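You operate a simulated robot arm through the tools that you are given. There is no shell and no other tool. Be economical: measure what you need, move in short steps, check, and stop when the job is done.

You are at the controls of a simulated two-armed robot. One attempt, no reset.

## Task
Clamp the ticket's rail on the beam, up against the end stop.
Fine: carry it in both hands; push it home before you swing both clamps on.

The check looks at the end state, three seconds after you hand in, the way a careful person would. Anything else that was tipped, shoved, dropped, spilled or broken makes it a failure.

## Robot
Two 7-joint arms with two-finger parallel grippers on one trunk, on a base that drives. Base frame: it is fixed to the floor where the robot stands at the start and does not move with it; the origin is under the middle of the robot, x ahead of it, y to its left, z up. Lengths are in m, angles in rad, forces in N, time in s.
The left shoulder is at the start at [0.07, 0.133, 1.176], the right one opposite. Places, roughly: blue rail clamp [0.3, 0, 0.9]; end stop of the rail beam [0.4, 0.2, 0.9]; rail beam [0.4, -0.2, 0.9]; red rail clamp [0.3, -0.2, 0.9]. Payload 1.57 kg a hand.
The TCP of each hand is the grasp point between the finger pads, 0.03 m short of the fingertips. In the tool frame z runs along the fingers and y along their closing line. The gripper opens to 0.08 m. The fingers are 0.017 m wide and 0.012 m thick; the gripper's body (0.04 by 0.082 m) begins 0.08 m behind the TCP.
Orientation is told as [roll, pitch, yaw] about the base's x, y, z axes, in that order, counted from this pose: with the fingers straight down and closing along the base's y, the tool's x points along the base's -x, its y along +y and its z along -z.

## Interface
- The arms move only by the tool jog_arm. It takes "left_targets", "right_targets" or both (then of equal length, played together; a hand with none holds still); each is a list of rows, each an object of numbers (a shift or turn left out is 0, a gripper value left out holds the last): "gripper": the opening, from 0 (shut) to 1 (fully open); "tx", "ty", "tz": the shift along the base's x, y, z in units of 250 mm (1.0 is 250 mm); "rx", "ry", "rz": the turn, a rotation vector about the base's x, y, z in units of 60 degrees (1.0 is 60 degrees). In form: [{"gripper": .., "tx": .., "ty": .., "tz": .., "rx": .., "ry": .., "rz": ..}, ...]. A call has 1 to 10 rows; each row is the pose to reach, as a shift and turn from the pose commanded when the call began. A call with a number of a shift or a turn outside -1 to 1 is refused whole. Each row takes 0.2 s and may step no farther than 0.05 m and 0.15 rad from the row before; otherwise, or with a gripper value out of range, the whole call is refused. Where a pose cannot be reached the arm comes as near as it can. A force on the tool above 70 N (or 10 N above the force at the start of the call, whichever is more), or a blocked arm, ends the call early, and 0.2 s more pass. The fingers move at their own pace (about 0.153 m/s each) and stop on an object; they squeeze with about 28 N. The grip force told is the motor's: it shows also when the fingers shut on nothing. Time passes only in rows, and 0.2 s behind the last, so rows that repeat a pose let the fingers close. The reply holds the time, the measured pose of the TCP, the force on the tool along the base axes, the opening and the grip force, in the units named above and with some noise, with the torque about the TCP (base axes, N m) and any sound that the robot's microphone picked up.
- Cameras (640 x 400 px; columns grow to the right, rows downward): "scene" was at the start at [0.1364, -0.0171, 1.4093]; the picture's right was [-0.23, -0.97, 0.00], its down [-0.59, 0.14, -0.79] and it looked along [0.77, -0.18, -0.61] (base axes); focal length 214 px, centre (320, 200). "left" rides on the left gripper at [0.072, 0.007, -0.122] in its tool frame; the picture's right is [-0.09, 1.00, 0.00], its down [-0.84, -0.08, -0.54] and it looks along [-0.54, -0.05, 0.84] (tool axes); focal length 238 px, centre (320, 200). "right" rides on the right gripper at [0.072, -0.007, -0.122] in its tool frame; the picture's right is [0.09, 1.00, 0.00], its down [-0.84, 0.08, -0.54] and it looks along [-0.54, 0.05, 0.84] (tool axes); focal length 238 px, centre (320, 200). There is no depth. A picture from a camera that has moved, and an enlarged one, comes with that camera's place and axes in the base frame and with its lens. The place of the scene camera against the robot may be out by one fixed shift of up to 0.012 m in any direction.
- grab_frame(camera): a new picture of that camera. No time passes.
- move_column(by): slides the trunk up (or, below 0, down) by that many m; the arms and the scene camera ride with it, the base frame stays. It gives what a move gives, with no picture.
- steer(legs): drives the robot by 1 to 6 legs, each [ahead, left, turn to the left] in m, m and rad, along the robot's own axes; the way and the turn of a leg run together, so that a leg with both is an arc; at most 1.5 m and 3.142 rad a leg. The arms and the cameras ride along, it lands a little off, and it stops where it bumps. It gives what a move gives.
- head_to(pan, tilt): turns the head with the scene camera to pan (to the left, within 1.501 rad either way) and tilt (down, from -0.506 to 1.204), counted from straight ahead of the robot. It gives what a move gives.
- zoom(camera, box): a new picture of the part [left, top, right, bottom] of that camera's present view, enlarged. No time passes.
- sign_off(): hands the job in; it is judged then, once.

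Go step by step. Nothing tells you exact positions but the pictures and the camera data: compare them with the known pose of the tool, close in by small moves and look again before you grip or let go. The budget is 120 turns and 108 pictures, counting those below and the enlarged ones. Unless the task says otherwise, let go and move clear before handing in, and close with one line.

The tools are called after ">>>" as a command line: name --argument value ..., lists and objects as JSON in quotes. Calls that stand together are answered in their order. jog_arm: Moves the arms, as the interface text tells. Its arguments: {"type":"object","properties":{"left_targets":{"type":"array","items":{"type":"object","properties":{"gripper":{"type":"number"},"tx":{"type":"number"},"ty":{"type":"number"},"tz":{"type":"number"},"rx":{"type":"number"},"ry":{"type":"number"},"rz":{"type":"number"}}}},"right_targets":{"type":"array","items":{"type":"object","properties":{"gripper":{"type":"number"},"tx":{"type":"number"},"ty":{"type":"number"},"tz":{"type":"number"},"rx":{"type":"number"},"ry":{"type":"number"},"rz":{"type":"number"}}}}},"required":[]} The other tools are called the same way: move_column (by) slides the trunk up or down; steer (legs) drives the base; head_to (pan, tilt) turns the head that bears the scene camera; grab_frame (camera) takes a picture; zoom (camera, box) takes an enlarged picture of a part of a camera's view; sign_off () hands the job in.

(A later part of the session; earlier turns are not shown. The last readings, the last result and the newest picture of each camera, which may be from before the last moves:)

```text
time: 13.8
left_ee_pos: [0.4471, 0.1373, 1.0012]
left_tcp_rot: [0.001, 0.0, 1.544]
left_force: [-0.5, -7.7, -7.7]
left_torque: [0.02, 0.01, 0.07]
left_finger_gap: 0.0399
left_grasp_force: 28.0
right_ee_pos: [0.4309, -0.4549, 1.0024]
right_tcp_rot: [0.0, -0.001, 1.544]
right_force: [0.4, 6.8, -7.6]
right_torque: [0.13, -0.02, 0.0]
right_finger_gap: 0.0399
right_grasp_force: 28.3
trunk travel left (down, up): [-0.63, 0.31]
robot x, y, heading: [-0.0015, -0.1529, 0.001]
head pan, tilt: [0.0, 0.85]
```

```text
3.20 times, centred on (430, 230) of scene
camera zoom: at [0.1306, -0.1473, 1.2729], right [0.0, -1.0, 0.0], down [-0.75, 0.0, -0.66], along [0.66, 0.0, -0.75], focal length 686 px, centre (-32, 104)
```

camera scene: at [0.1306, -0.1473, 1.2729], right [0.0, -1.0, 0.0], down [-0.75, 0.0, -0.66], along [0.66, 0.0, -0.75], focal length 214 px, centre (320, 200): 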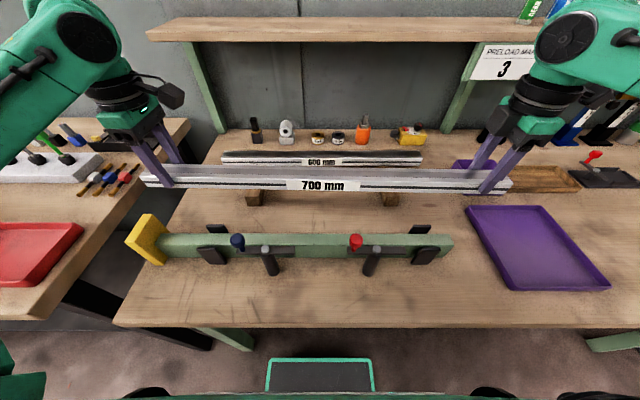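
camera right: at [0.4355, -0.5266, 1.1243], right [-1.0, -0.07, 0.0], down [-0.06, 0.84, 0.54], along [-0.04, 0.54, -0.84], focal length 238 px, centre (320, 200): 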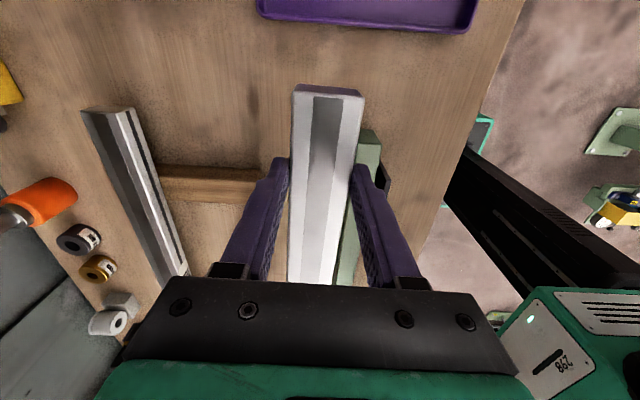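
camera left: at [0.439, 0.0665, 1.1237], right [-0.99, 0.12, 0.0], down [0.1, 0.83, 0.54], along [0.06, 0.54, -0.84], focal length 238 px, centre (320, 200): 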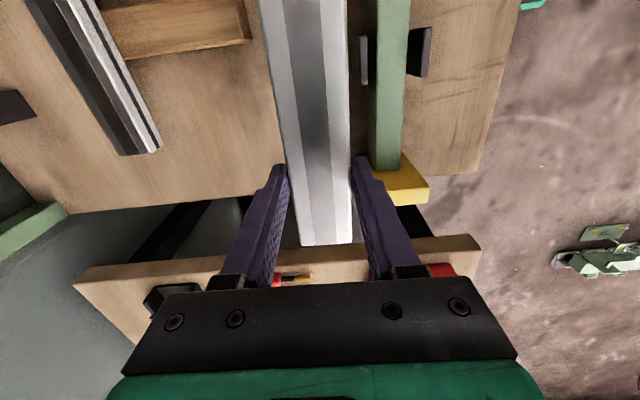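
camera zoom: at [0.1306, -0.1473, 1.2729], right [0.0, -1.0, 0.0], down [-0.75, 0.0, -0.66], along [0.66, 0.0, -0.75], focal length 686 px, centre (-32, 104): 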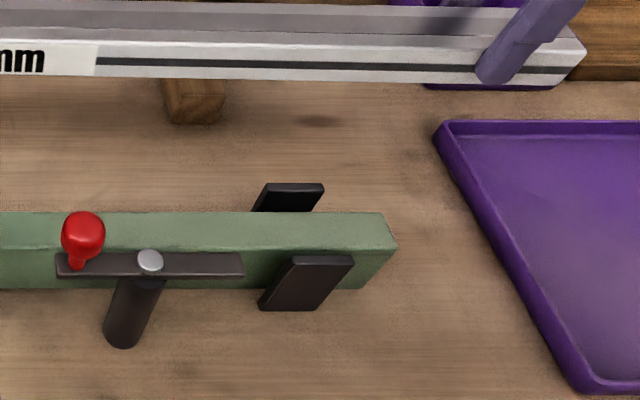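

Fitting the hand-camera views together puts the beam top at z≈0.857, its centre line at x≈0.371 and the stop face at y≈0.2035. The guide tabs leave about 5 mm each side of the rail, and the rail bottom is about 0.04 below the TCP. I'll square the rail and move it above the beam, 2 cm short of the stop.

>>> jog_arm --left_targets '[{"tx": -0.076, "ty": -0.009, "rz": 0.0064}, {"tx": -0.152, "ty": -0.018, "rz": 0.0128}, {"tx": -0.228, "ty": -0.028, "rz": 0.0192}, {"tx": -0.3036, "ty": -0.037, "rz": 0.0256}, {"tx": -0.3036, "ty": -0.037, "rz": 0.0256, "tz": -0.1}, {"tx": -0.3036, "ty": -0.037, "rz": 0.0256, "tz": -0.2}]' --right_targets '[{"tx": -0.059, "ty": -0.01, "rz": 0.0064}, {"tx": -0.118, "ty": -0.02, "rz": 0.0128}, {"tx": -0.178, "ty": -0.03, "rz": 0.0192}, {"tx": -0.237, "ty": -0.039, "rz": 0.0256}, {"tx": -0.237, "ty": -0.039, "rz": 0.0256, "tz": -0.1}, {"tx": -0.237, "ty": -0.039, "rz": 0.0256, "tz": -0.2}]'

>>> grab_frame --camera "left"

>>> grab_frame --camera "right"

>>> zoom --camera "scene" --box '[100, 150, 320, 287]'

>>> zoom --camera "scene" --box '[320, 150, 540, 287]'

```text
time: 15.2
left_ee_pos: [0.3717, 0.1297, 0.9506]
left_tcp_rot: [0.001, 0.001, 1.572]
left_force: [-0.7, -14.0, -6.0]
left_torque: [-0.82, 0.0, 0.04]
left_finger_gap: 0.0401
left_grasp_force: 27.7
right_ee_pos: [0.3725, -0.463, 0.952]
right_tcp_rot: [0.002, -0.002, 1.573]
right_force: [0.2, 15.6, -8.6]
right_torque: [0.39, -0.01, 0.03]
right_finger_gap: 0.0397
right_grasp_force: 27.2
trunk travel left (down, up): [-0.63, 0.31]
robot x, y, heading: [-0.0001, -0.151, 0.001]
head pan, tilt: [0.0, 0.85]
```

```text
66 pictures are left
camera left: at [0.3664, 0.0578, 1.0732], right [-1.0, 0.09, 0.0], down [0.08, 0.84, 0.54], along [0.05, 0.54, -0.84], focal length 238 px, centre (320, 200)
```

left: 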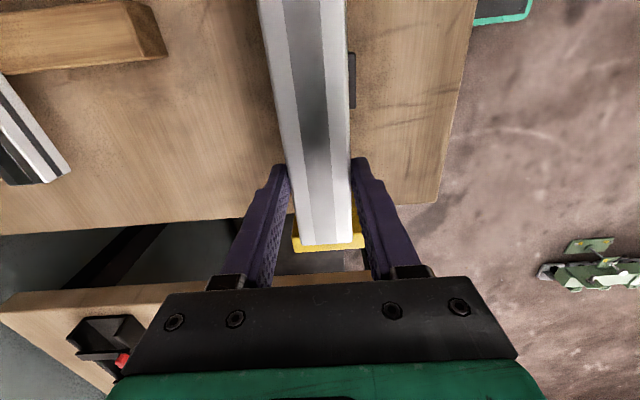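

```text
65 pictures are left
camera right: at [0.3796, -0.5357, 1.0736], right [-1.0, -0.09, 0.0], down [-0.08, 0.84, 0.54], along [-0.05, 0.54, -0.84], focal length 238 px, centre (320, 200)
```

right: 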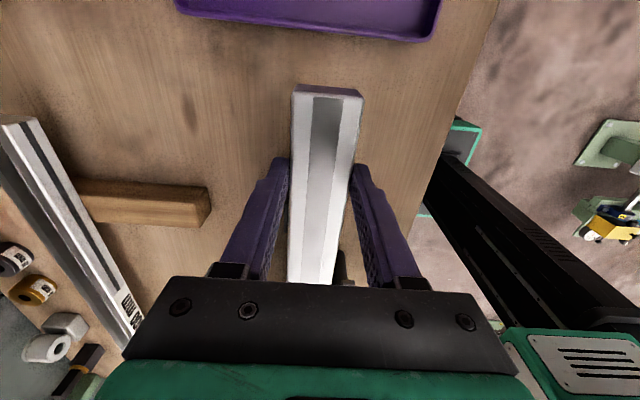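

```text
2.91 times, centred on (210, 218) of scene
camera zoom: at [0.1323, -0.1474, 1.2728], right [0.0, -1.0, 0.0], down [-0.75, 0.0, -0.66], along [0.66, 0.0, -0.75], focal length 624 px, centre (640, 146)
```

zoom: 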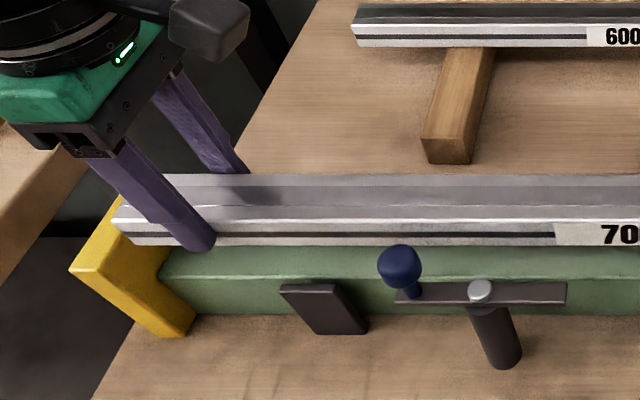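

```text
2.91 times, centred on (430, 218) of scene
camera zoom: at [0.1323, -0.1474, 1.2728], right [0.0, -1.0, 0.0], down [-0.75, 0.0, -0.66], along [0.66, 0.0, -0.75], focal length 624 px, centre (0, 146)
```

zoom: 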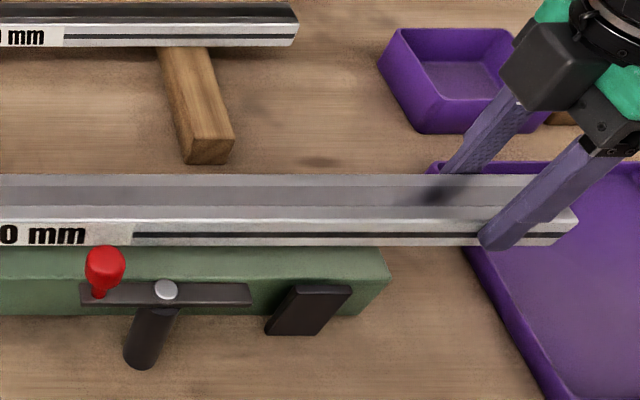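

The rail is centred over the beam. The hands are pulling slightly apart, so I'll relieve that by about 2 mm and lower to just above the guide tabs.

>>> jog_arm --left_targets '[{"tx": 0.005, "tz": -0.05}, {"tx": 0.005, "tz": -0.1}, {"tx": 0.005, "tz": -0.13}]' --right_targets '[{"tx": 0.003, "ty": 0.004, "tz": -0.05}, {"tx": 0.003, "ty": 0.008, "tz": -0.1}, {"tx": 0.003, "ty": 0.008, "tz": -0.13}]'

>>> zoom --camera "left" --box '[220, 0, 420, 125]'

>>> zoom --camera "scene" --box '[100, 150, 320, 287]'

>>> zoom --camera "scene" --box '[320, 150, 540, 287]'

```text
time: 16.0
left_ee_pos: [0.3731, 0.131, 0.9185]
left_tcp_rot: [0.002, -0.003, 1.572]
left_force: [-0.3, 5.5, -7.9]
left_torque: [-0.52, 0.1, -0.23]
left_finger_gap: 0.0396
left_grasp_force: 27.9
right_ee_pos: [0.373, -0.4635, 0.9195]
right_tcp_rot: [0.001, 0.005, 1.571]
right_force: [1.5, -6.4, -8.6]
right_torque: [0.32, -0.12, -0.01]
right_finger_gap: 0.0399
right_grasp_force: 28.0
trunk travel left (down, up): [-0.63, 0.31]
robot x, y, heading: [0.0005, -0.1523, -0.001]
head pan, tilt: [0.0, 0.85]
```

```text
3.20 times, centred on (320, 62) of left
camera zoom: at [0.3676, 0.0585, 1.0408], right [-1.0, 0.09, 0.0], down [0.08, 0.84, 0.54], along [0.05, 0.54, -0.84], focal length 763 px, centre (320, 640)
```

zoom: 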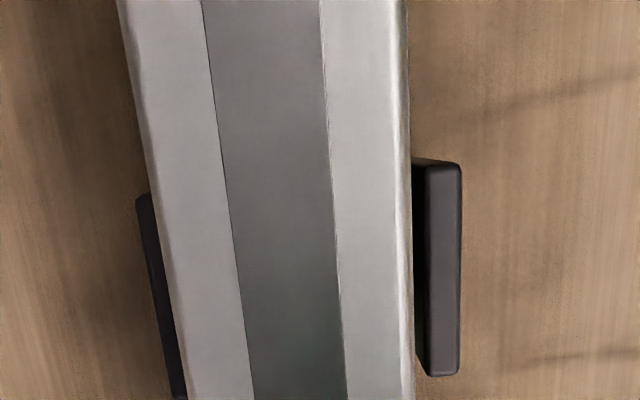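

```text
2.91 times, centred on (210, 218) of scene
camera zoom: at [0.1321, -0.1472, 1.2728], right [0.0, -1.0, 0.0], down [-0.75, 0.0, -0.66], along [0.66, 0.0, -0.75], focal length 624 px, centre (640, 146)
```

zoom: 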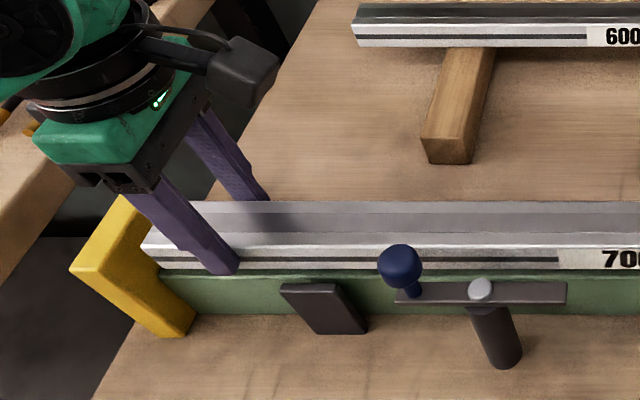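

```text
2.91 times, centred on (430, 218) of scene
camera zoom: at [0.1321, -0.1472, 1.2728], right [0.0, -1.0, 0.0], down [-0.75, 0.0, -0.66], along [0.66, 0.0, -0.75], focal length 624 px, centre (0, 146)
```

zoom: 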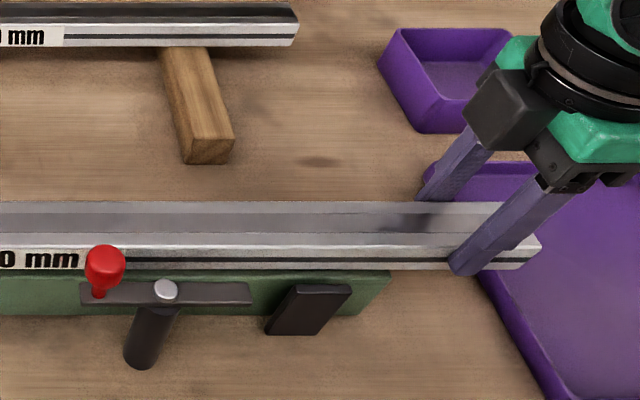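

The rail sits between the tabs with about 3–5 mm clearance each side. I'll lower it onto the beam in small steps.

>>> jog_arm --left_targets '[{"tz": -0.03}, {"tz": -0.06}, {"tz": -0.08}]' --right_targets '[{"tz": -0.03, "ty": -0.001}, {"tz": -0.06, "ty": -0.002}, {"tz": -0.08, "ty": -0.002}]'

>>> zoom --camera "scene" --box '[100, 150, 320, 287]'

>>> zoom --camera "scene" --box '[320, 150, 540, 287]'

```text
time: 16.8
left_ee_pos: [0.3725, 0.1312, 0.9016]
left_tcp_rot: [-0.007, -0.001, 1.572]
left_force: [3.3, 13.8, 13.9]
left_torque: [0.39, 0.04, -0.01]
left_finger_gap: 0.04
left_grasp_force: 28.5
right_ee_pos: [0.3729, -0.4621, 0.9028]
right_tcp_rot: [-0.008, 0.002, 1.571]
right_force: [6.4, -14.6, 14.1]
right_torque: [-0.39, 0.34, -0.02]
right_finger_gap: 0.0403
right_grasp_force: 28.1
trunk travel left (down, up): [-0.63, 0.31]
robot x, y, heading: [-0.0016, -0.1511, 0.005]
head pan, tilt: [0.0, 0.85]
```

```text
2.91 times, centred on (210, 218) of scene
camera zoom: at [0.1295, -0.1469, 1.274], right [0.0, -1.0, 0.0], down [-0.75, 0.0, -0.66], along [0.66, 0.0, -0.75], focal length 624 px, centre (640, 146)
```

zoom: 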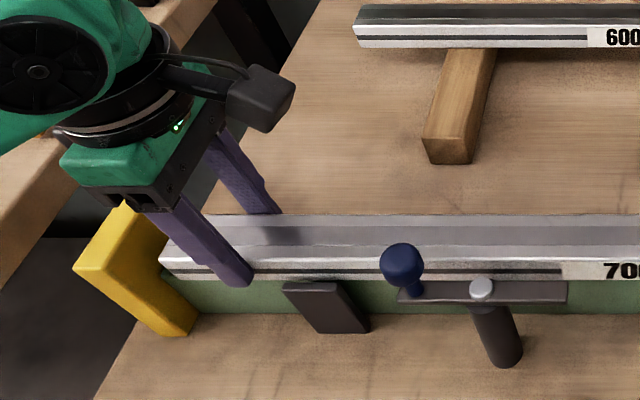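

```text
2.91 times, centred on (430, 218) of scene
camera zoom: at [0.1295, -0.1469, 1.274], right [0.0, -1.0, 0.0], down [-0.75, 0.0, -0.66], along [0.66, 0.0, -0.75], focal length 624 px, centre (0, 146)
```

zoom: 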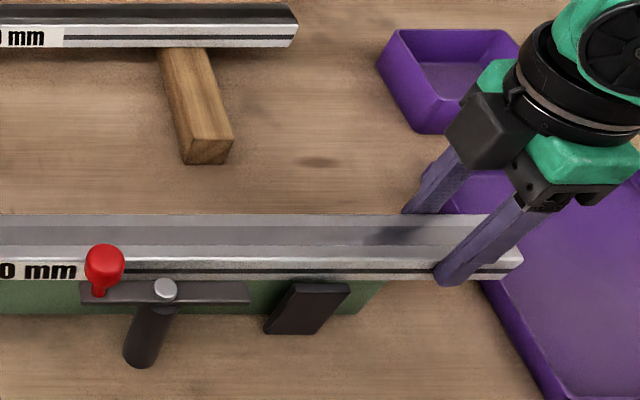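

Both hands feel contact at the same time, and the rail lies flat on the beam between the tabs. I'll ease the downward force and slide it toward the stop.

>>> jog_arm --left_targets '[{"tz": 0.006, "ty": 0.004}, {"tz": 0.006, "ty": 0.024}, {"tz": 0.006, "ty": 0.044}]' --right_targets '[{"tz": 0.006, "ty": 0.0}, {"tz": 0.006, "ty": 0.02}, {"tz": 0.006, "ty": 0.04}]'

>>> grab_frame --camera "left"

```text
time: 17.6
left_ee_pos: [0.3704, 0.1371, 0.901]
left_tcp_rot: [0.001, 0.002, 1.567]
left_force: [-0.8, -6.3, 8.4]
left_torque: [-0.36, 0.08, -0.12]
left_finger_gap: 0.04
left_grasp_force: 28.0
right_ee_pos: [0.3685, -0.4525, 0.9014]
right_tcp_rot: [-0.001, -0.005, 1.573]
right_force: [0.3, -1.9, 6.0]
right_torque: [-0.7, -0.17, -0.27]
right_finger_gap: 0.0397
right_grasp_force: 27.9
trunk travel left (down, up): [-0.63, 0.31]
robot x, y, heading: [-0.0024, -0.1518, -0.001]
head pan, tilt: [0.0, 0.85]
```

```text
57 pictures are left
camera left: at [0.3637, 0.0662, 1.024], right [-1.0, 0.1, 0.0], down [0.08, 0.84, 0.54], along [0.05, 0.54, -0.84], focal length 238 px, centre (320, 200)
```

left: 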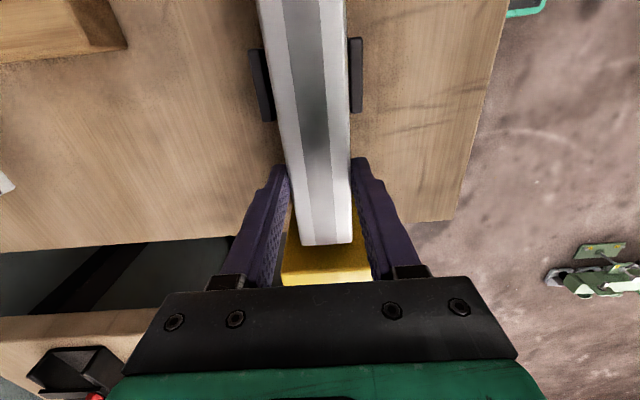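

>>> jog_arm --left_targets '[{"ty": 0.008}, {"ty": 0.016}, {"ty": 0.024}]' --right_targets '[{"ty": 0.008}, {"ty": 0.016}, {"ty": 0.024}]'

>>> zoom --camera "left" --box '[260, 180, 388, 290]'

>>> zoom --camera "scene" --box '[110, 200, 230, 280]'

```text
time: 18.4
left_ee_pos: [0.3717, 0.1442, 0.9008]
left_tcp_rot: [0.0, 0.001, 1.57]
left_force: [-0.9, -13.6, 4.9]
left_torque: [-0.38, 0.12, -0.05]
left_finger_gap: 0.0396
left_grasp_force: 27.7
right_ee_pos: [0.3707, -0.4469, 0.9004]
right_tcp_rot: [0.002, -0.006, 1.573]
right_force: [-1.6, 9.4, -3.4]
right_torque: [0.35, -0.03, -0.15]
right_finger_gap: 0.0398
right_grasp_force: 27.8
trunk travel left (down, up): [-0.63, 0.31]
robot x, y, heading: [-0.0014, -0.1511, -0.001]
head pan, tilt: [0.0, 0.85]
```

```text
3.64 times, centred on (324, 235) of left
camera zoom: at [0.3651, 0.0726, 1.0238], right [-1.0, 0.09, 0.0], down [0.08, 0.84, 0.54], along [0.05, 0.54, -0.84], focal length 867 px, centre (306, 73)
```

zoom: 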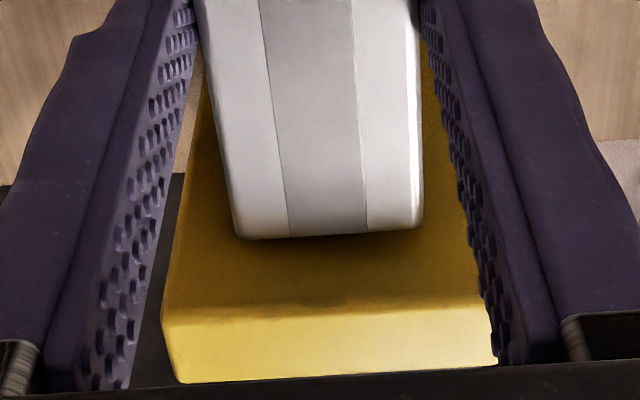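

```text
5.00 times, centred on (170, 240) of scene
camera zoom: at [0.1292, -0.1493, 1.273], right [0.0, -1.0, 0.0], down [-0.75, 0.0, -0.66], along [0.66, 0.0, -0.75], focal length 1072 px, centre (1070, 0)
```

zoom: 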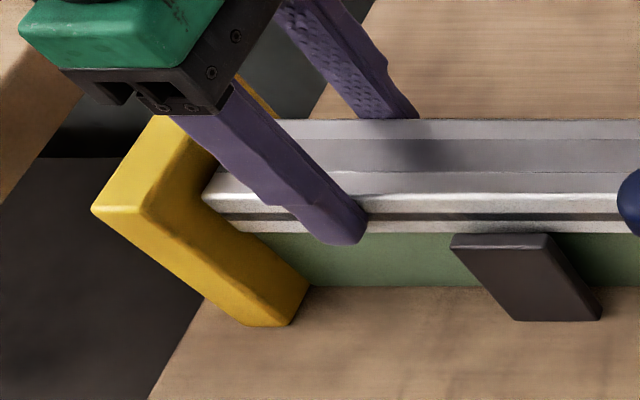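

The end looks almost touching, but the forces show no clear contact yet. I'll push on in millimetre steps.

>>> jog_arm --left_targets '[{"ty": 0.004}, {"ty": 0.008}, {"ty": 0.012}]' --right_targets '[{"ty": 0.006}, {"ty": 0.011}, {"ty": 0.016}]'

```text
time: 19.2
left_ee_pos: [0.3723, 0.1471, 0.8999]
left_tcp_rot: [0.0, -0.002, 1.569]
left_force: [0.2, -17.2, 6.0]
left_torque: [-0.5, 0.18, 0.04]
left_finger_gap: 0.0404
left_grasp_force: 28.0
right_ee_pos: [0.3725, -0.4428, 0.9013]
right_tcp_rot: [0.001, -0.002, 1.572]
right_force: [-0.7, 12.1, -7.8]
right_torque: [0.53, -0.17, -0.03]
right_finger_gap: 0.0399
right_grasp_force: 27.7
trunk travel left (down, up): [-0.63, 0.31]
robot x, y, heading: [-0.0011, -0.1479, -0.002]
head pan, tilt: [0.0, 0.85]
```

>>> jog_arm --left_targets '[{"ty": 0.004}, {"ty": 0.008}, {"ty": 0.012}]' --right_targets '[{"ty": 0.007, "tz": -0.002}, {"ty": 0.012, "tz": -0.004}, {"ty": 0.018, "tz": -0.004}]'

>>> zoom --camera "left" --box '[260, 180, 388, 290]'

>>> zoom --camera "scene" --box '[110, 200, 230, 280]'

```text
time: 20.0
left_ee_pos: [0.3729, 0.1488, 0.9016]
left_tcp_rot: [0.002, -0.001, 1.57]
left_force: [6.4, -16.5, -10.5]
left_torque: [-0.46, -0.14, 0.09]
left_finger_gap: 0.0397
left_grasp_force: 28.0
right_ee_pos: [0.3715, -0.4416, 0.9014]
right_tcp_rot: [-0.002, 0.002, 1.571]
right_force: [-4.5, -10.0, 16.9]
right_torque: [-0.2, 0.29, 0.09]
right_finger_gap: 0.0399
right_grasp_force: 27.8
trunk travel left (down, up): [-0.63, 0.31]
robot x, y, heading: [0.0026, -0.1498, 0.0]
head pan, tilt: [0.0, 0.85]
```

```text
3.64 times, centred on (324, 235) of left
camera zoom: at [0.366, 0.0762, 1.0237], right [-1.0, 0.09, 0.0], down [0.08, 0.84, 0.54], along [0.05, 0.54, -0.84], focal length 867 px, centre (306, 73)
```

zoom: 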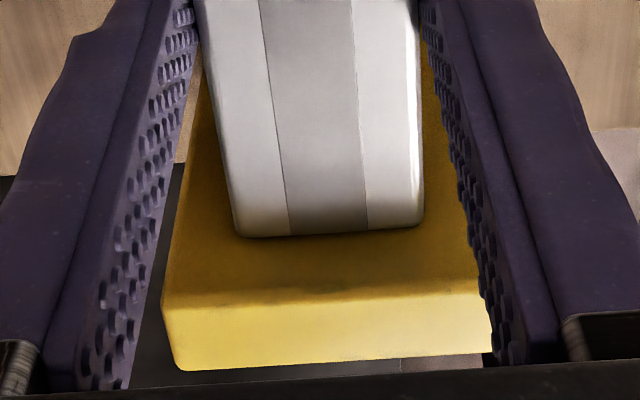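

```text
5.00 times, centred on (170, 240) of scene
camera zoom: at [0.1298, -0.152, 1.2731], right [0.0, -1.0, 0.0], down [-0.75, 0.0, -0.66], along [0.66, 0.0, -0.75], focal length 1072 px, centre (1070, 0)
```

zoom: 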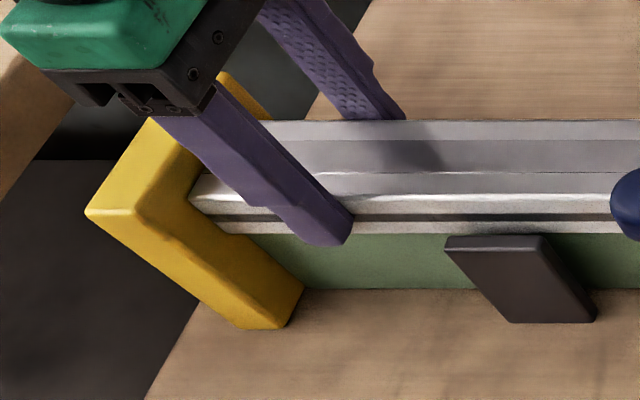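

The y force rose to about 26 N against the motion, which looks like contact with the stop. I'll push a little more to confirm.

>>> jog_arm --left_targets '[{"ty": 0.004}, {"ty": 0.008}, {"ty": 0.008}]' --right_targets '[{"ty": 0.004, "tz": 0.002}, {"ty": 0.008, "tz": 0.002}, {"ty": 0.008, "tz": 0.002}]'

```text
time: 20.8
left_ee_pos: [0.3734, 0.1495, 0.9031]
left_tcp_rot: [0.001, -0.004, 1.57]
left_force: [1.8, -16.5, -13.3]
left_torque: [-0.36, -0.13, -0.02]
left_finger_gap: 0.04
left_grasp_force: 28.0
right_ee_pos: [0.3717, -0.4397, 0.8981]
right_tcp_rot: [0.002, -0.005, 1.572]
right_force: [-2.1, -19.3, 8.0]
right_torque: [-0.48, 0.0, -0.01]
right_finger_gap: 0.04
right_grasp_force: 28.1
trunk travel left (down, up): [-0.63, 0.31]
robot x, y, heading: [0.005, -0.1507, 0.002]
head pan, tilt: [0.0, 0.85]
```

The load confirms the rail is against the stop. I'll settle the left end down and open the left hand while the right hand holds the rail home.

>>> jog_arm --left_targets '[{"tz": -0.006}, {"tz": -0.006}, {"tz": -0.006, "gripper": 0.3}, {"tz": -0.006, "gripper": 0.7}, {"tz": -0.006, "gripper": 0.7}]' --right_targets '[{}, {}, {}, {}, {}]'

>>> grab_frame --camera "left"

```text
time: 22.0
left_ee_pos: [0.373, 0.1516, 0.8994]
left_tcp_rot: [0.0, -0.005, 1.571]
left_force: [0.2, 0.4, 1.1]
left_torque: [-0.01, 0.01, 0.01]
left_finger_gap: 0.0558
left_grasp_force: 0.0
right_ee_pos: [0.371, -0.4377, 0.8998]
right_tcp_rot: [0.001, -0.003, 1.572]
right_force: [-1.0, -14.9, -5.7]
right_torque: [-0.7, -0.05, -0.1]
right_finger_gap: 0.0395
right_grasp_force: 28.0
trunk travel left (down, up): [-0.63, 0.31]
robot x, y, heading: [0.0016, -0.1499, -0.004]
head pan, tilt: [0.0, 0.85]
```

```text
52 pictures are left
camera left: at [0.3664, 0.0796, 1.0224], right [-1.0, 0.09, 0.0], down [0.08, 0.83, 0.55], along [0.05, 0.54, -0.84], focal length 238 px, centre (320, 200)
```

left: 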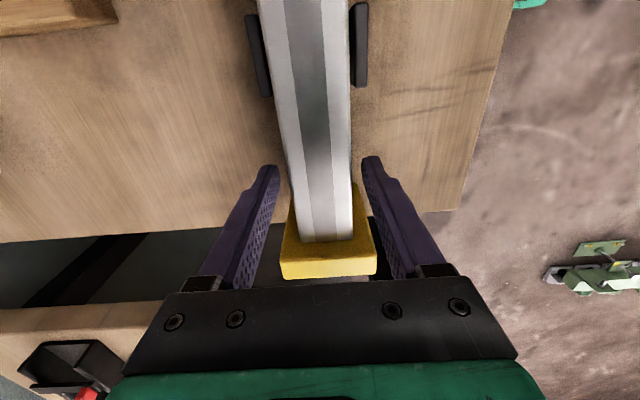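

Left is free and the right hand still presses the rail toward the stop with about 15 N. I'll lift the left hand and look at the blue clamp from above.

>>> jog_arm --left_targets '[{"tz": 0.15}, {"tz": 0.3}, {"tz": 0.45}, {"tz": 0.6}, {"tz": 0.68, "ty": -0.15}, {"tz": 0.68, "ty": -0.34}]'

>>> grab_frame --camera "left"

>>> grab_frame --camera "scene"

```text
time: 23.4
left_ee_pos: [0.3736, 0.0653, 1.0693]
left_tcp_rot: [0.002, -0.001, 1.573]
left_force: [0.5, 0.1, 0.4]
left_torque: [-0.01, -0.02, 0.0]
left_finger_gap: 0.0559
left_grasp_force: 0.1
right_ee_pos: [0.3738, -0.4381, 0.8993]
right_tcp_rot: [0.001, -0.004, 1.572]
right_force: [-0.9, -10.6, -6.5]
right_torque: [0.49, -0.18, 0.04]
right_finger_gap: 0.0398
right_grasp_force: 28.1
trunk travel left (down, up): [-0.63, 0.31]
robot x, y, heading: [0.0034, -0.1478, 0.003]
head pan, tilt: [0.0, 0.85]
```

```text
51 pictures are left
camera left: at [0.3673, -0.0064, 1.1918], right [-1.0, 0.09, 0.0], down [0.08, 0.84, 0.54], along [0.05, 0.54, -0.84], focal length 238 px, centre (320, 200)
```

left: 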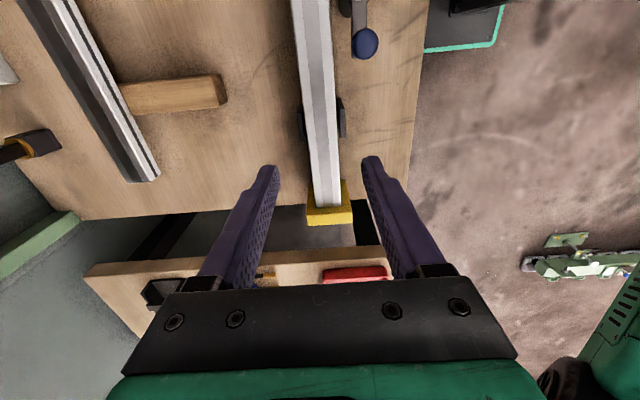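

```text
50 pictures are left
camera scene: at [0.132, -0.1504, 1.2729], right [0.0, -1.0, 0.0], down [-0.75, 0.0, -0.66], along [0.66, 0.0, -0.75], focal length 214 px, centre (320, 200)
```

scene: 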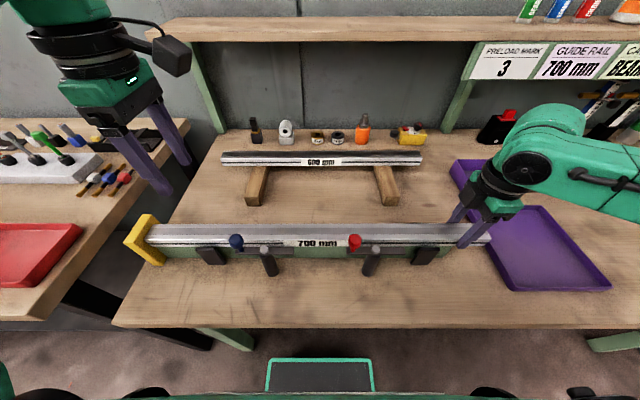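

>>> jog_arm --left_targets '[{"tx": -0.06, "ty": -0.1}, {"tx": -0.12, "ty": -0.24}, {"tx": -0.175, "ty": -0.4}]'

>>> grab_frame --camera "left"

>>> zoom --camera "scene" --box '[210, 210, 310, 290]'

```text
time: 24.2
left_ee_pos: [0.3277, -0.0337, 1.0687]
left_tcp_rot: [-0.001, -0.002, 1.571]
left_force: [0.0, 0.2, 0.2]
left_torque: [-0.04, 0.02, 0.0]
left_finger_gap: 0.0559
left_grasp_force: 0.1
right_ee_pos: [0.3719, -0.4372, 0.9007]
right_tcp_rot: [0.0, -0.003, 1.572]
right_force: [-0.4, -8.3, -6.9]
right_torque: [0.55, -0.06, -0.05]
right_finger_gap: 0.04
right_grasp_force: 28.2
trunk travel left (down, up): [-0.63, 0.31]
robot x, y, heading: [0.0015, -0.1498, -0.003]
head pan, tilt: [0.0, 0.85]
```

```text
49 pictures are left
camera left: at [0.322, -0.1056, 1.1914], right [-1.0, 0.09, 0.0], down [0.08, 0.84, 0.54], along [0.05, 0.54, -0.84], focal length 238 px, centre (320, 200)
```

left: 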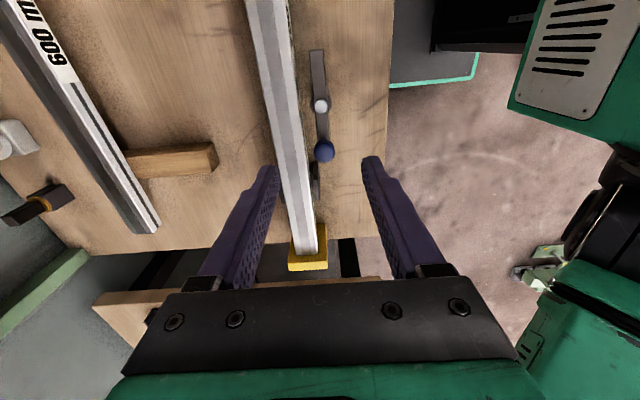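

```text
5.00 times, centred on (260, 250) of scene
camera zoom: at [0.1304, -0.1503, 1.2729], right [0.0, -1.0, 0.0], down [-0.75, 0.0, -0.66], along [0.66, 0.0, -0.75], focal length 1072 px, centre (620, -50)
```

zoom: 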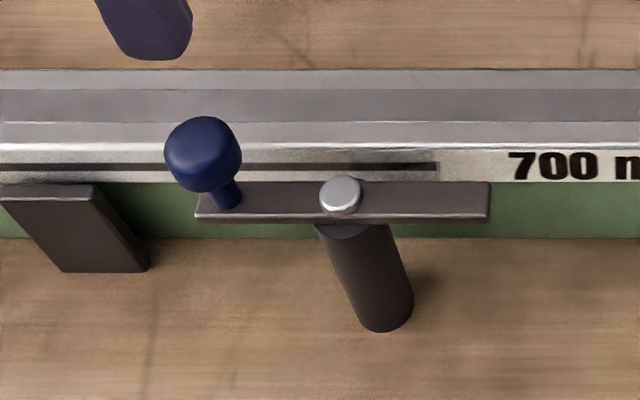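

The blue clamp's bolt is at about (0.326, -0.0475, 0.898) and its knob at about (0.3275, -0.003, 0.923). The plain end of the arm will swing over the rail when the knob comes toward the robot. I'll descend around the knob.

>>> jog_arm --left_targets '[{"ty": 0.123, "tz": -0.1}, {"ty": 0.123, "tz": -0.25}, {"ty": 0.123, "tz": -0.4}]'

>>> grab_frame --camera "left"

>>> zoom --camera "scene" --box '[210, 190, 310, 270]'

```text
time: 25.0
left_ee_pos: [0.3287, -0.0018, 0.9675]
left_tcp_rot: [0.0, -0.001, 1.57]
left_force: [-0.3, -1.3, 0.1]
left_torque: [0.02, -0.01, -0.02]
left_finger_gap: 0.0559
left_grasp_force: 0.1
right_ee_pos: [0.372, -0.4385, 0.8998]
right_tcp_rot: [0.001, -0.001, 1.572]
right_force: [0.6, -5.7, -9.1]
right_torque: [-0.6, -0.04, -0.02]
right_finger_gap: 0.0399
right_grasp_force: 27.4
trunk travel left (down, up): [-0.63, 0.31]
robot x, y, heading: [-0.0004, -0.1523, -0.0]
head pan, tilt: [0.0, 0.85]
```

```text
47 pictures are left
camera left: at [0.3227, -0.0741, 1.0906], right [-1.0, 0.09, 0.0], down [0.08, 0.84, 0.54], along [0.05, 0.54, -0.84], focal length 238 px, centre (320, 200)
```

left: 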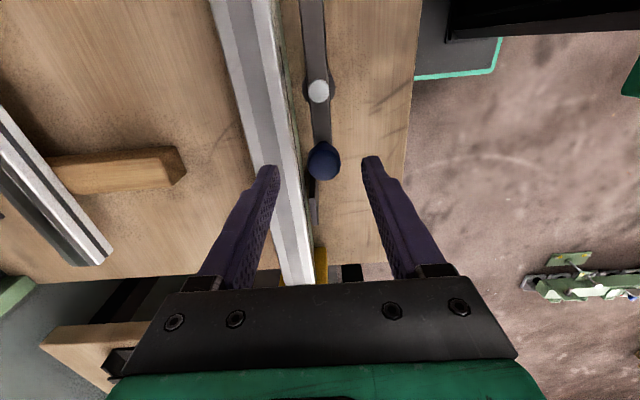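

```text
5.00 times, centred on (260, 230) of scene
camera zoom: at [0.1312, -0.1495, 1.2729], right [0.0, -1.0, 0.0], down [-0.75, 0.0, -0.66], along [0.66, 0.0, -0.75], focal length 1072 px, centre (620, 50)
```

zoom: 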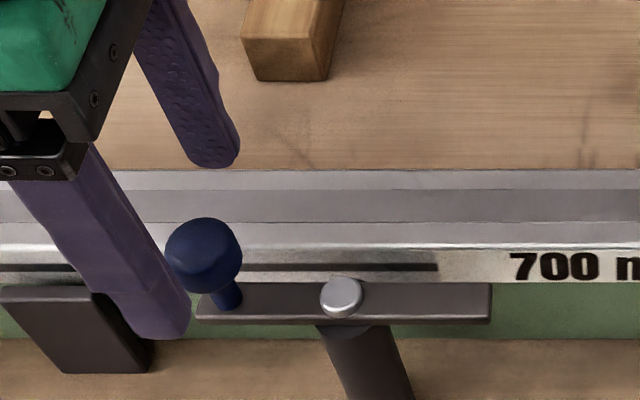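

>>> jog_arm --left_targets '[{"tz": -0.05}, {"tz": -0.1}, {"tz": -0.136}]'

>>> zoom --camera "left" --box '[220, 60, 420, 260]'

>>> zoom --camera "scene" --box '[210, 190, 310, 270]'

```text
time: 25.8
left_ee_pos: [0.3292, -0.0017, 0.9348]
left_tcp_rot: [0.002, -0.003, 1.571]
left_force: [0.6, -1.1, 0.0]
left_torque: [-0.03, -0.01, 0.03]
left_finger_gap: 0.056
left_grasp_force: 0.0
right_ee_pos: [0.3722, -0.438, 0.8991]
right_tcp_rot: [0.001, 0.0, 1.573]
right_force: [-0.3, -7.2, -9.0]
right_torque: [-0.62, -0.08, 0.06]
right_finger_gap: 0.0396
right_grasp_force: 28.1
trunk travel left (down, up): [-0.63, 0.31]
robot x, y, heading: [-0.0019, -0.1526, -0.001]
head pan, tilt: [0.0, 0.85]
```

```text
2.00 times, centred on (320, 160) of left
camera zoom: at [0.3225, -0.0738, 1.0567], right [-1.0, 0.09, 0.0], down [0.08, 0.84, 0.54], along [0.05, 0.54, -0.84], focal length 477 px, centre (320, 280)
```

zoom: 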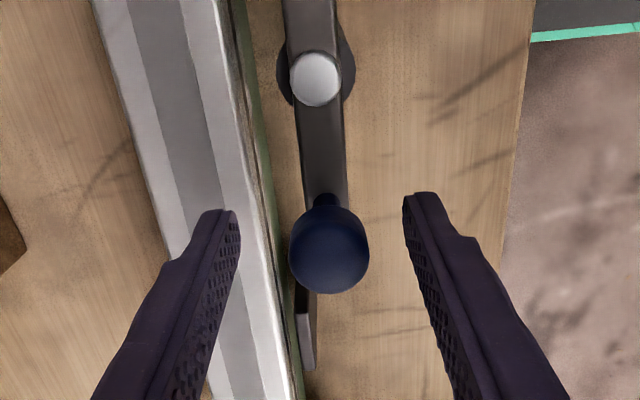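

```text
5.00 times, centred on (260, 230) of scene
camera zoom: at [0.1311, -0.1496, 1.2729], right [0.0, -1.0, 0.0], down [-0.75, 0.0, -0.66], along [0.66, 0.0, -0.75], focal length 1072 px, centre (620, 50)
```

zoom: 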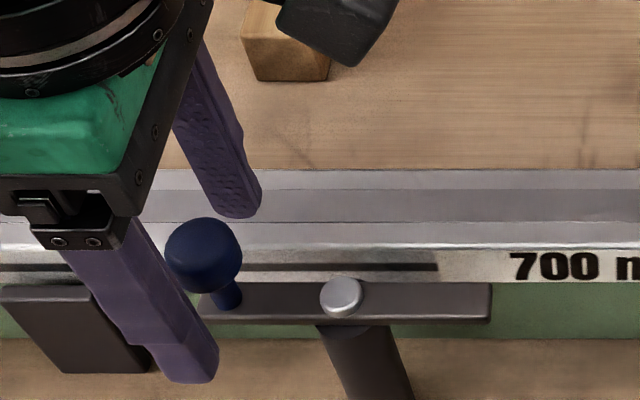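

The knob is centred between the fingers, so I'll close on it.

>>> jog_arm --left_targets '[{"gripper": 0.4}, {"gripper": 0.2}, {"gripper": 0.0}, {"gripper": 0.0}]'

>>> zoom --camera "left" --box '[220, 60, 420, 260]'

```text
time: 26.8
left_ee_pos: [0.3268, -0.0023, 0.9344]
left_tcp_rot: [0.0, -0.001, 1.569]
left_force: [-11.6, 0.0, -6.5]
left_torque: [-0.13, 0.13, -0.09]
left_finger_gap: 0.0233
left_grasp_force: 35.7
right_ee_pos: [0.3721, -0.4381, 0.901]
right_tcp_rot: [-0.002, -0.003, 1.572]
right_force: [0.6, -7.5, -8.3]
right_torque: [-0.33, 0.07, -0.3]
right_finger_gap: 0.0399
right_grasp_force: 28.1
trunk travel left (down, up): [-0.63, 0.31]
robot x, y, heading: [-0.0002, -0.1496, -0.0]
head pan, tilt: [0.0, 0.85]
```

```text
2.00 times, centred on (320, 160) of left
camera zoom: at [0.3199, -0.0739, 1.0569], right [-1.0, 0.09, 0.0], down [0.08, 0.84, 0.54], along [0.05, 0.54, -0.84], focal length 477 px, centre (320, 280)
```

zoom: 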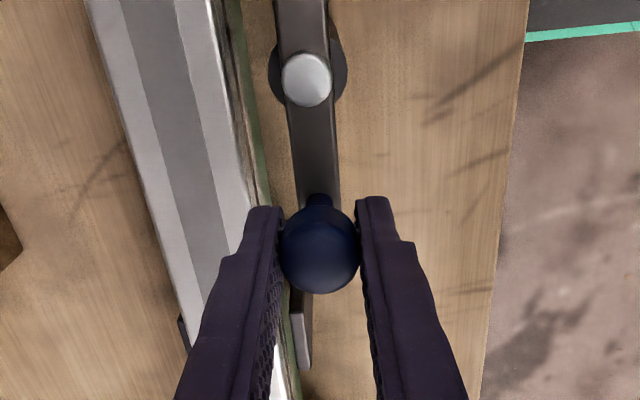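

The knob is gripped. I'll swing it along an arc of 0.045 m radius about the bolt, first to about 45°.

>>> jog_arm --left_targets '[{"tx": -0.0466, "ty": -0.0061}, {"tx": -0.09, "ty": -0.0241}, {"tx": -0.1273, "ty": -0.0527}]'

>>> grab_frame --camera "left"

>>> zoom --camera "scene" --box '[210, 190, 310, 270]'

```text
time: 27.6
left_ee_pos: [0.3151, -0.0244, 0.9457]
left_tcp_rot: [-0.008, 0.017, 1.567]
left_force: [16.9, -42.2, -3.9]
left_torque: [-1.86, -1.31, -0.35]
left_finger_gap: 0.0046
left_grasp_force: 19.2
left hand out of reach, approached as far as the arm can: row 1, 2, 3
right_ee_pos: [0.3722, -0.4342, 0.9009]
right_tcp_rot: [-0.002, -0.008, 1.574]
right_force: [-2.1, 7.4, 1.9]
right_torque: [-0.82, 0.31, -0.36]
right_finger_gap: 0.0399
right_grasp_force: 27.8
trunk travel left (down, up): [-0.63, 0.31]
robot x, y, heading: [0.0031, -0.1508, 0.003]
head pan, tilt: [0.0, 0.85]
```

```text
42 pictures are left
camera left: at [0.3066, -0.0948, 1.069], right [-1.0, 0.09, -0.01], down [0.08, 0.85, 0.53], along [0.06, 0.53, -0.85], focal length 238 px, centre (320, 200)
```

left: 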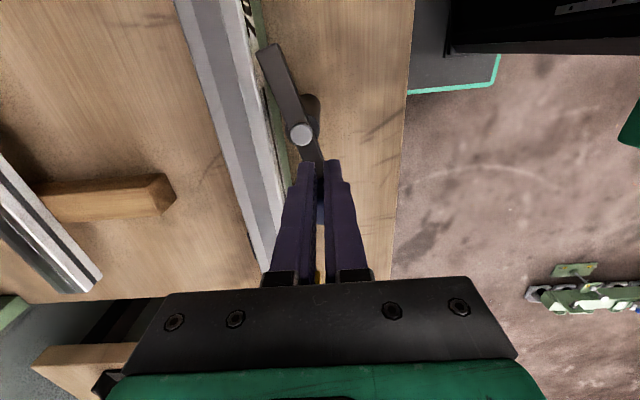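

```text
5.00 times, centred on (260, 230) of scene
camera zoom: at [0.1307, -0.15, 1.2732], right [0.0, -1.0, 0.0], down [-0.75, 0.0, -0.66], along [0.66, 0.0, -0.75], focal length 1072 px, centre (620, 50)
```

zoom: 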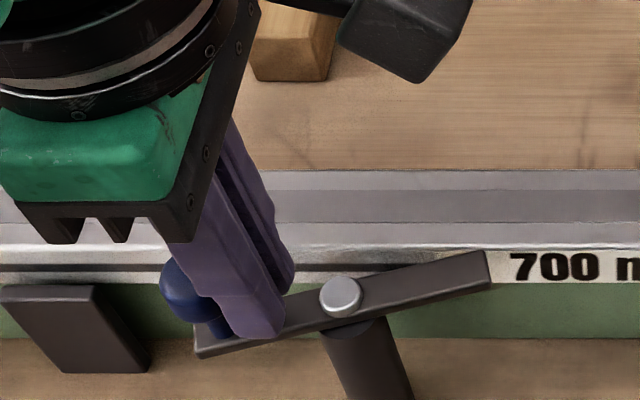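

The arm turned about 20° the right way, then the fingers slipped off because this wrist yaw runs out of reach close to the body. I'll lift off, turn the hand back to yaw 0, and push the knob with closed fingers instead.

>>> jog_arm --left_targets '[{"tx": 0.0, "ty": 0.0, "tz": 0.1}, {"tz": 0.25}, {"tz": 0.4}, {"tz": 0.5}]'

>>> grab_frame --camera "scene"

```text
time: 28.6
left_ee_pos: [0.3114, -0.0187, 1.0679]
left_tcp_rot: [-0.001, -0.002, 1.571]
left_force: [-0.5, -0.1, -0.2]
left_torque: [0.0, 0.0, -0.02]
left_finger_gap: 0.0002
left_grasp_force: 20.8
right_ee_pos: [0.3707, -0.4343, 0.9016]
right_tcp_rot: [0.001, -0.001, 1.573]
right_force: [-1.3, 0.2, -4.4]
right_torque: [0.28, -0.12, -0.26]
right_finger_gap: 0.0399
right_grasp_force: 28.2
trunk travel left (down, up): [-0.63, 0.31]
robot x, y, heading: [-0.0005, -0.1475, 0.002]
head pan, tilt: [0.0, 0.85]
```

```text
40 pictures are left
camera scene: at [0.1301, -0.1473, 1.2729], right [0.0, -1.0, 0.0], down [-0.75, 0.0, -0.66], along [0.66, 0.0, -0.75], focal length 214 px, centre (320, 200)
```

scene: 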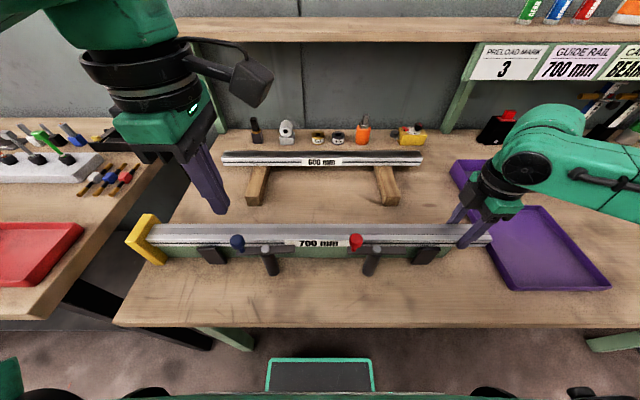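

>>> zoom --camera "scene" --box '[120, 200, 300, 285]'

>>> jog_arm --left_targets '[{"rz": -0.13, "tx": 0.05}, {"rz": -0.26, "tx": 0.1}, {"rz": -0.39, "tx": 0.15}, {"rz": -0.52, "tx": 0.2}, {"rz": -0.65, "tx": 0.2}, {"rz": -0.78, "tx": 0.2}, {"rz": -0.91, "tx": 0.2}, {"rz": -1.0, "tx": 0.2}]'

```text
3.56 times, centred on (210, 242) of scene
camera zoom: at [0.1301, -0.1473, 1.2729], right [0.0, -1.0, 0.0], down [-0.75, 0.0, -0.66], along [0.66, 0.0, -0.75], focal length 763 px, centre (711, 49)
```

zoom: 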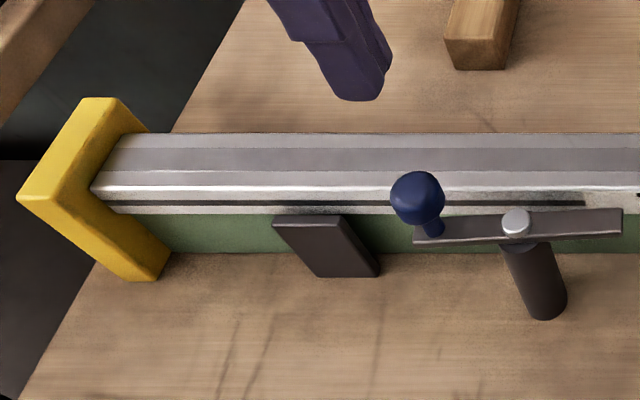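

```text
time: 30.4
left_ee_pos: [0.3626, -0.0191, 1.0675]
left_tcp_rot: [0.0, 0.0, 0.521]
left_force: [-0.1, 0.1, -0.6]
left_torque: [0.0, 0.0, -0.02]
left_finger_gap: 0.0
left_grasp_force: 21.2
right_ee_pos: [0.3725, -0.4363, 0.9014]
right_tcp_rot: [0.0, 0.0, 1.571]
right_force: [-0.8, 3.4, -7.6]
right_torque: [0.72, -0.11, 0.1]
right_finger_gap: 0.0397
right_grasp_force: 27.7
trunk travel left (down, up): [-0.63, 0.31]
robot x, y, heading: [-0.0007, -0.1491, -0.0]
head pan, tilt: [0.0, 0.85]
```

The blue clamp is at about 8° and the rail is still home. I'll finish turning to yaw 0 and place the closed fingers behind the knob, above the rail.

>>> jog_arm --left_targets '[{"rz": -0.12, "tx": 0.0, "ty": 0.03, "tz": -0.1}, {"rz": -0.24, "ty": 0.05, "tz": -0.2}, {"rz": -0.36, "ty": 0.07, "tz": -0.3}, {"rz": -0.4975, "ty": 0.07, "tz": -0.36}]'

>>> grab_frame --camera "left"

>>> zoom --camera "scene" --box '[180, 190, 310, 270]'

```text
time: 31.4
left_ee_pos: [0.3625, -0.002, 0.9771]
left_tcp_rot: [-0.002, 0.001, -0.001]
left_force: [0.1, -0.8, -0.4]
left_torque: [-0.03, 0.04, -0.01]
left_finger_gap: 0.0
left_grasp_force: 20.8
right_ee_pos: [0.3722, -0.4354, 0.9015]
right_tcp_rot: [0.002, -0.001, 1.569]
right_force: [-1.2, -0.7, -6.2]
right_torque: [-0.37, -0.02, -0.12]
right_finger_gap: 0.0398
right_grasp_force: 27.9
trunk travel left (down, up): [-0.63, 0.31]
robot x, y, heading: [-0.0001, -0.1474, 0.001]
head pan, tilt: [0.0, 0.85]
```

```text
38 pictures are left
camera left: at [0.291, 0.0046, 1.1001], right [0.09, 1.0, 0.0], down [0.84, -0.08, 0.54], along [0.54, -0.05, -0.84], focal length 238 px, centre (320, 200)
```

left: 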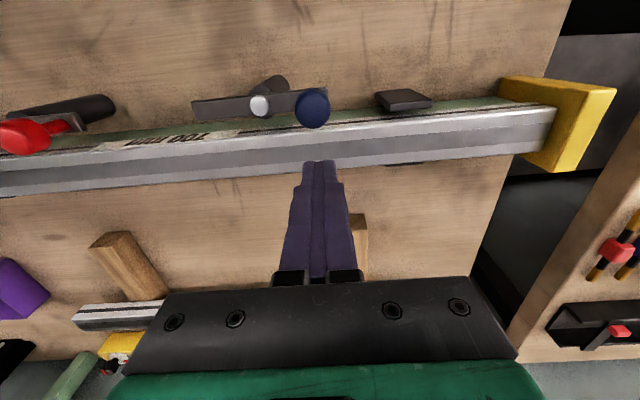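

```text
4.92 times, centred on (245, 230) of scene
camera zoom: at [0.1307, -0.148, 1.2729], right [0.0, -1.0, 0.0], down [-0.75, 0.0, -0.66], along [0.66, 0.0, -0.75], focal length 1056 px, centre (689, 52)
```

zoom: 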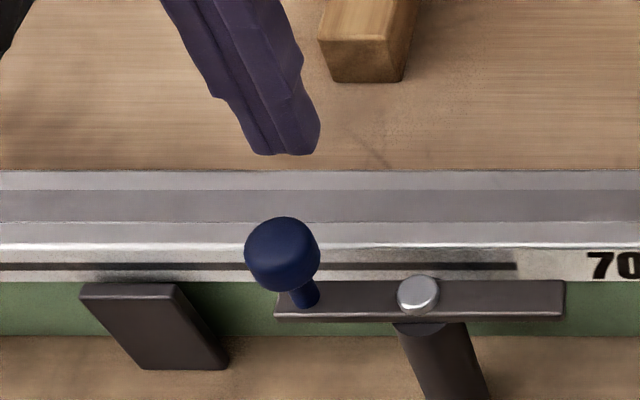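

The clamp crept back to its open position, so I must push it the whole way through. I'll lower the closed fingers just behind the knob.

>>> jog_arm --left_targets '[{"tz": -0.08}, {"tz": -0.165, "tx": -0.02}]'

>>> zoom --camera "scene" --box '[180, 190, 310, 270]'

```text
time: 32.0
left_ee_pos: [0.3577, -0.0022, 0.9366]
left_tcp_rot: [0.001, 0.0, 0.001]
left_force: [0.7, 0.0, 0.2]
left_torque: [-0.01, -0.01, 0.04]
left_finger_gap: 0.0
left_grasp_force: 21.4
right_ee_pos: [0.3735, -0.4364, 0.9013]
right_tcp_rot: [0.002, 0.001, 1.573]
right_force: [-0.4, -1.9, -5.2]
right_torque: [-0.76, 0.01, -0.11]
right_finger_gap: 0.0396
right_grasp_force: 28.3
trunk travel left (down, up): [-0.63, 0.31]
robot x, y, heading: [-0.0014, -0.1484, 0.004]
head pan, tilt: [0.0, 0.85]
```

```text
4.92 times, centred on (245, 230) of scene
camera zoom: at [0.1306, -0.1481, 1.273], right [0.0, -1.0, 0.0], down [-0.75, 0.0, -0.66], along [0.66, 0.0, -0.75], focal length 1056 px, centre (689, 52)
```

zoom: 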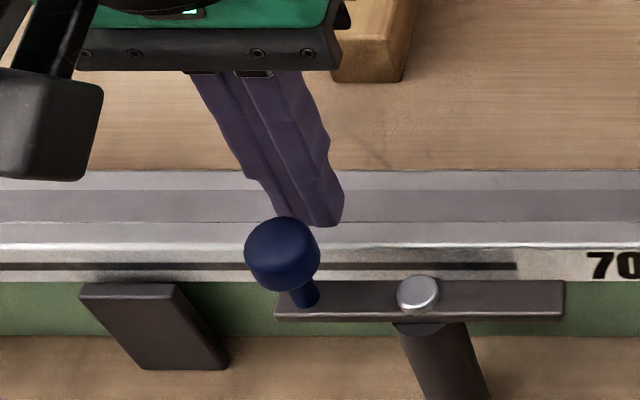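

>>> jog_arm --left_targets '[{"tx": -0.04, "ty": 0.004}, {"tx": -0.088, "ty": 0.016}, {"tx": -0.141, "ty": 0.019}, {"tx": -0.192, "ty": 0.008}, {"tx": -0.239, "ty": -0.016}]'

>>> zoom --camera "scene" --box '[180, 190, 310, 270]'

```text
time: 33.2
left_ee_pos: [0.3214, 0.002, 0.9357]
left_tcp_rot: [0.001, 0.002, 0.004]
left_force: [0.7, -0.7, -0.1]
left_torque: [0.01, -0.02, 0.02]
left_finger_gap: 0.0
left_grasp_force: 20.9
left hand out of reach, approached as far as the arm can: row 4, 5
right_ee_pos: [0.3709, -0.4361, 0.9017]
right_tcp_rot: [-0.001, -0.001, 1.573]
right_force: [0.2, -4.2, -1.7]
right_torque: [-0.47, 0.07, 0.09]
right_finger_gap: 0.0397
right_grasp_force: 28.8
trunk travel left (down, up): [-0.63, 0.31]
robot x, y, heading: [0.0017, -0.149, -0.0]
head pan, tilt: [0.0, 0.85]
```

```text
4.92 times, centred on (245, 230) of scene
camera zoom: at [0.1305, -0.1483, 1.273], right [0.0, -1.0, 0.0], down [-0.75, 0.0, -0.66], along [0.66, 0.0, -0.75], focal length 1056 px, centre (689, 52)
```

zoom: 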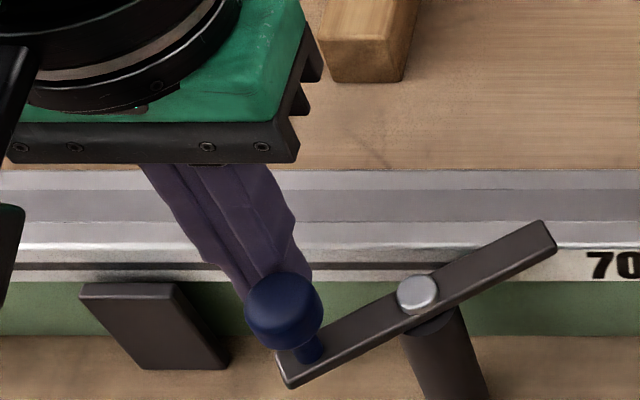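

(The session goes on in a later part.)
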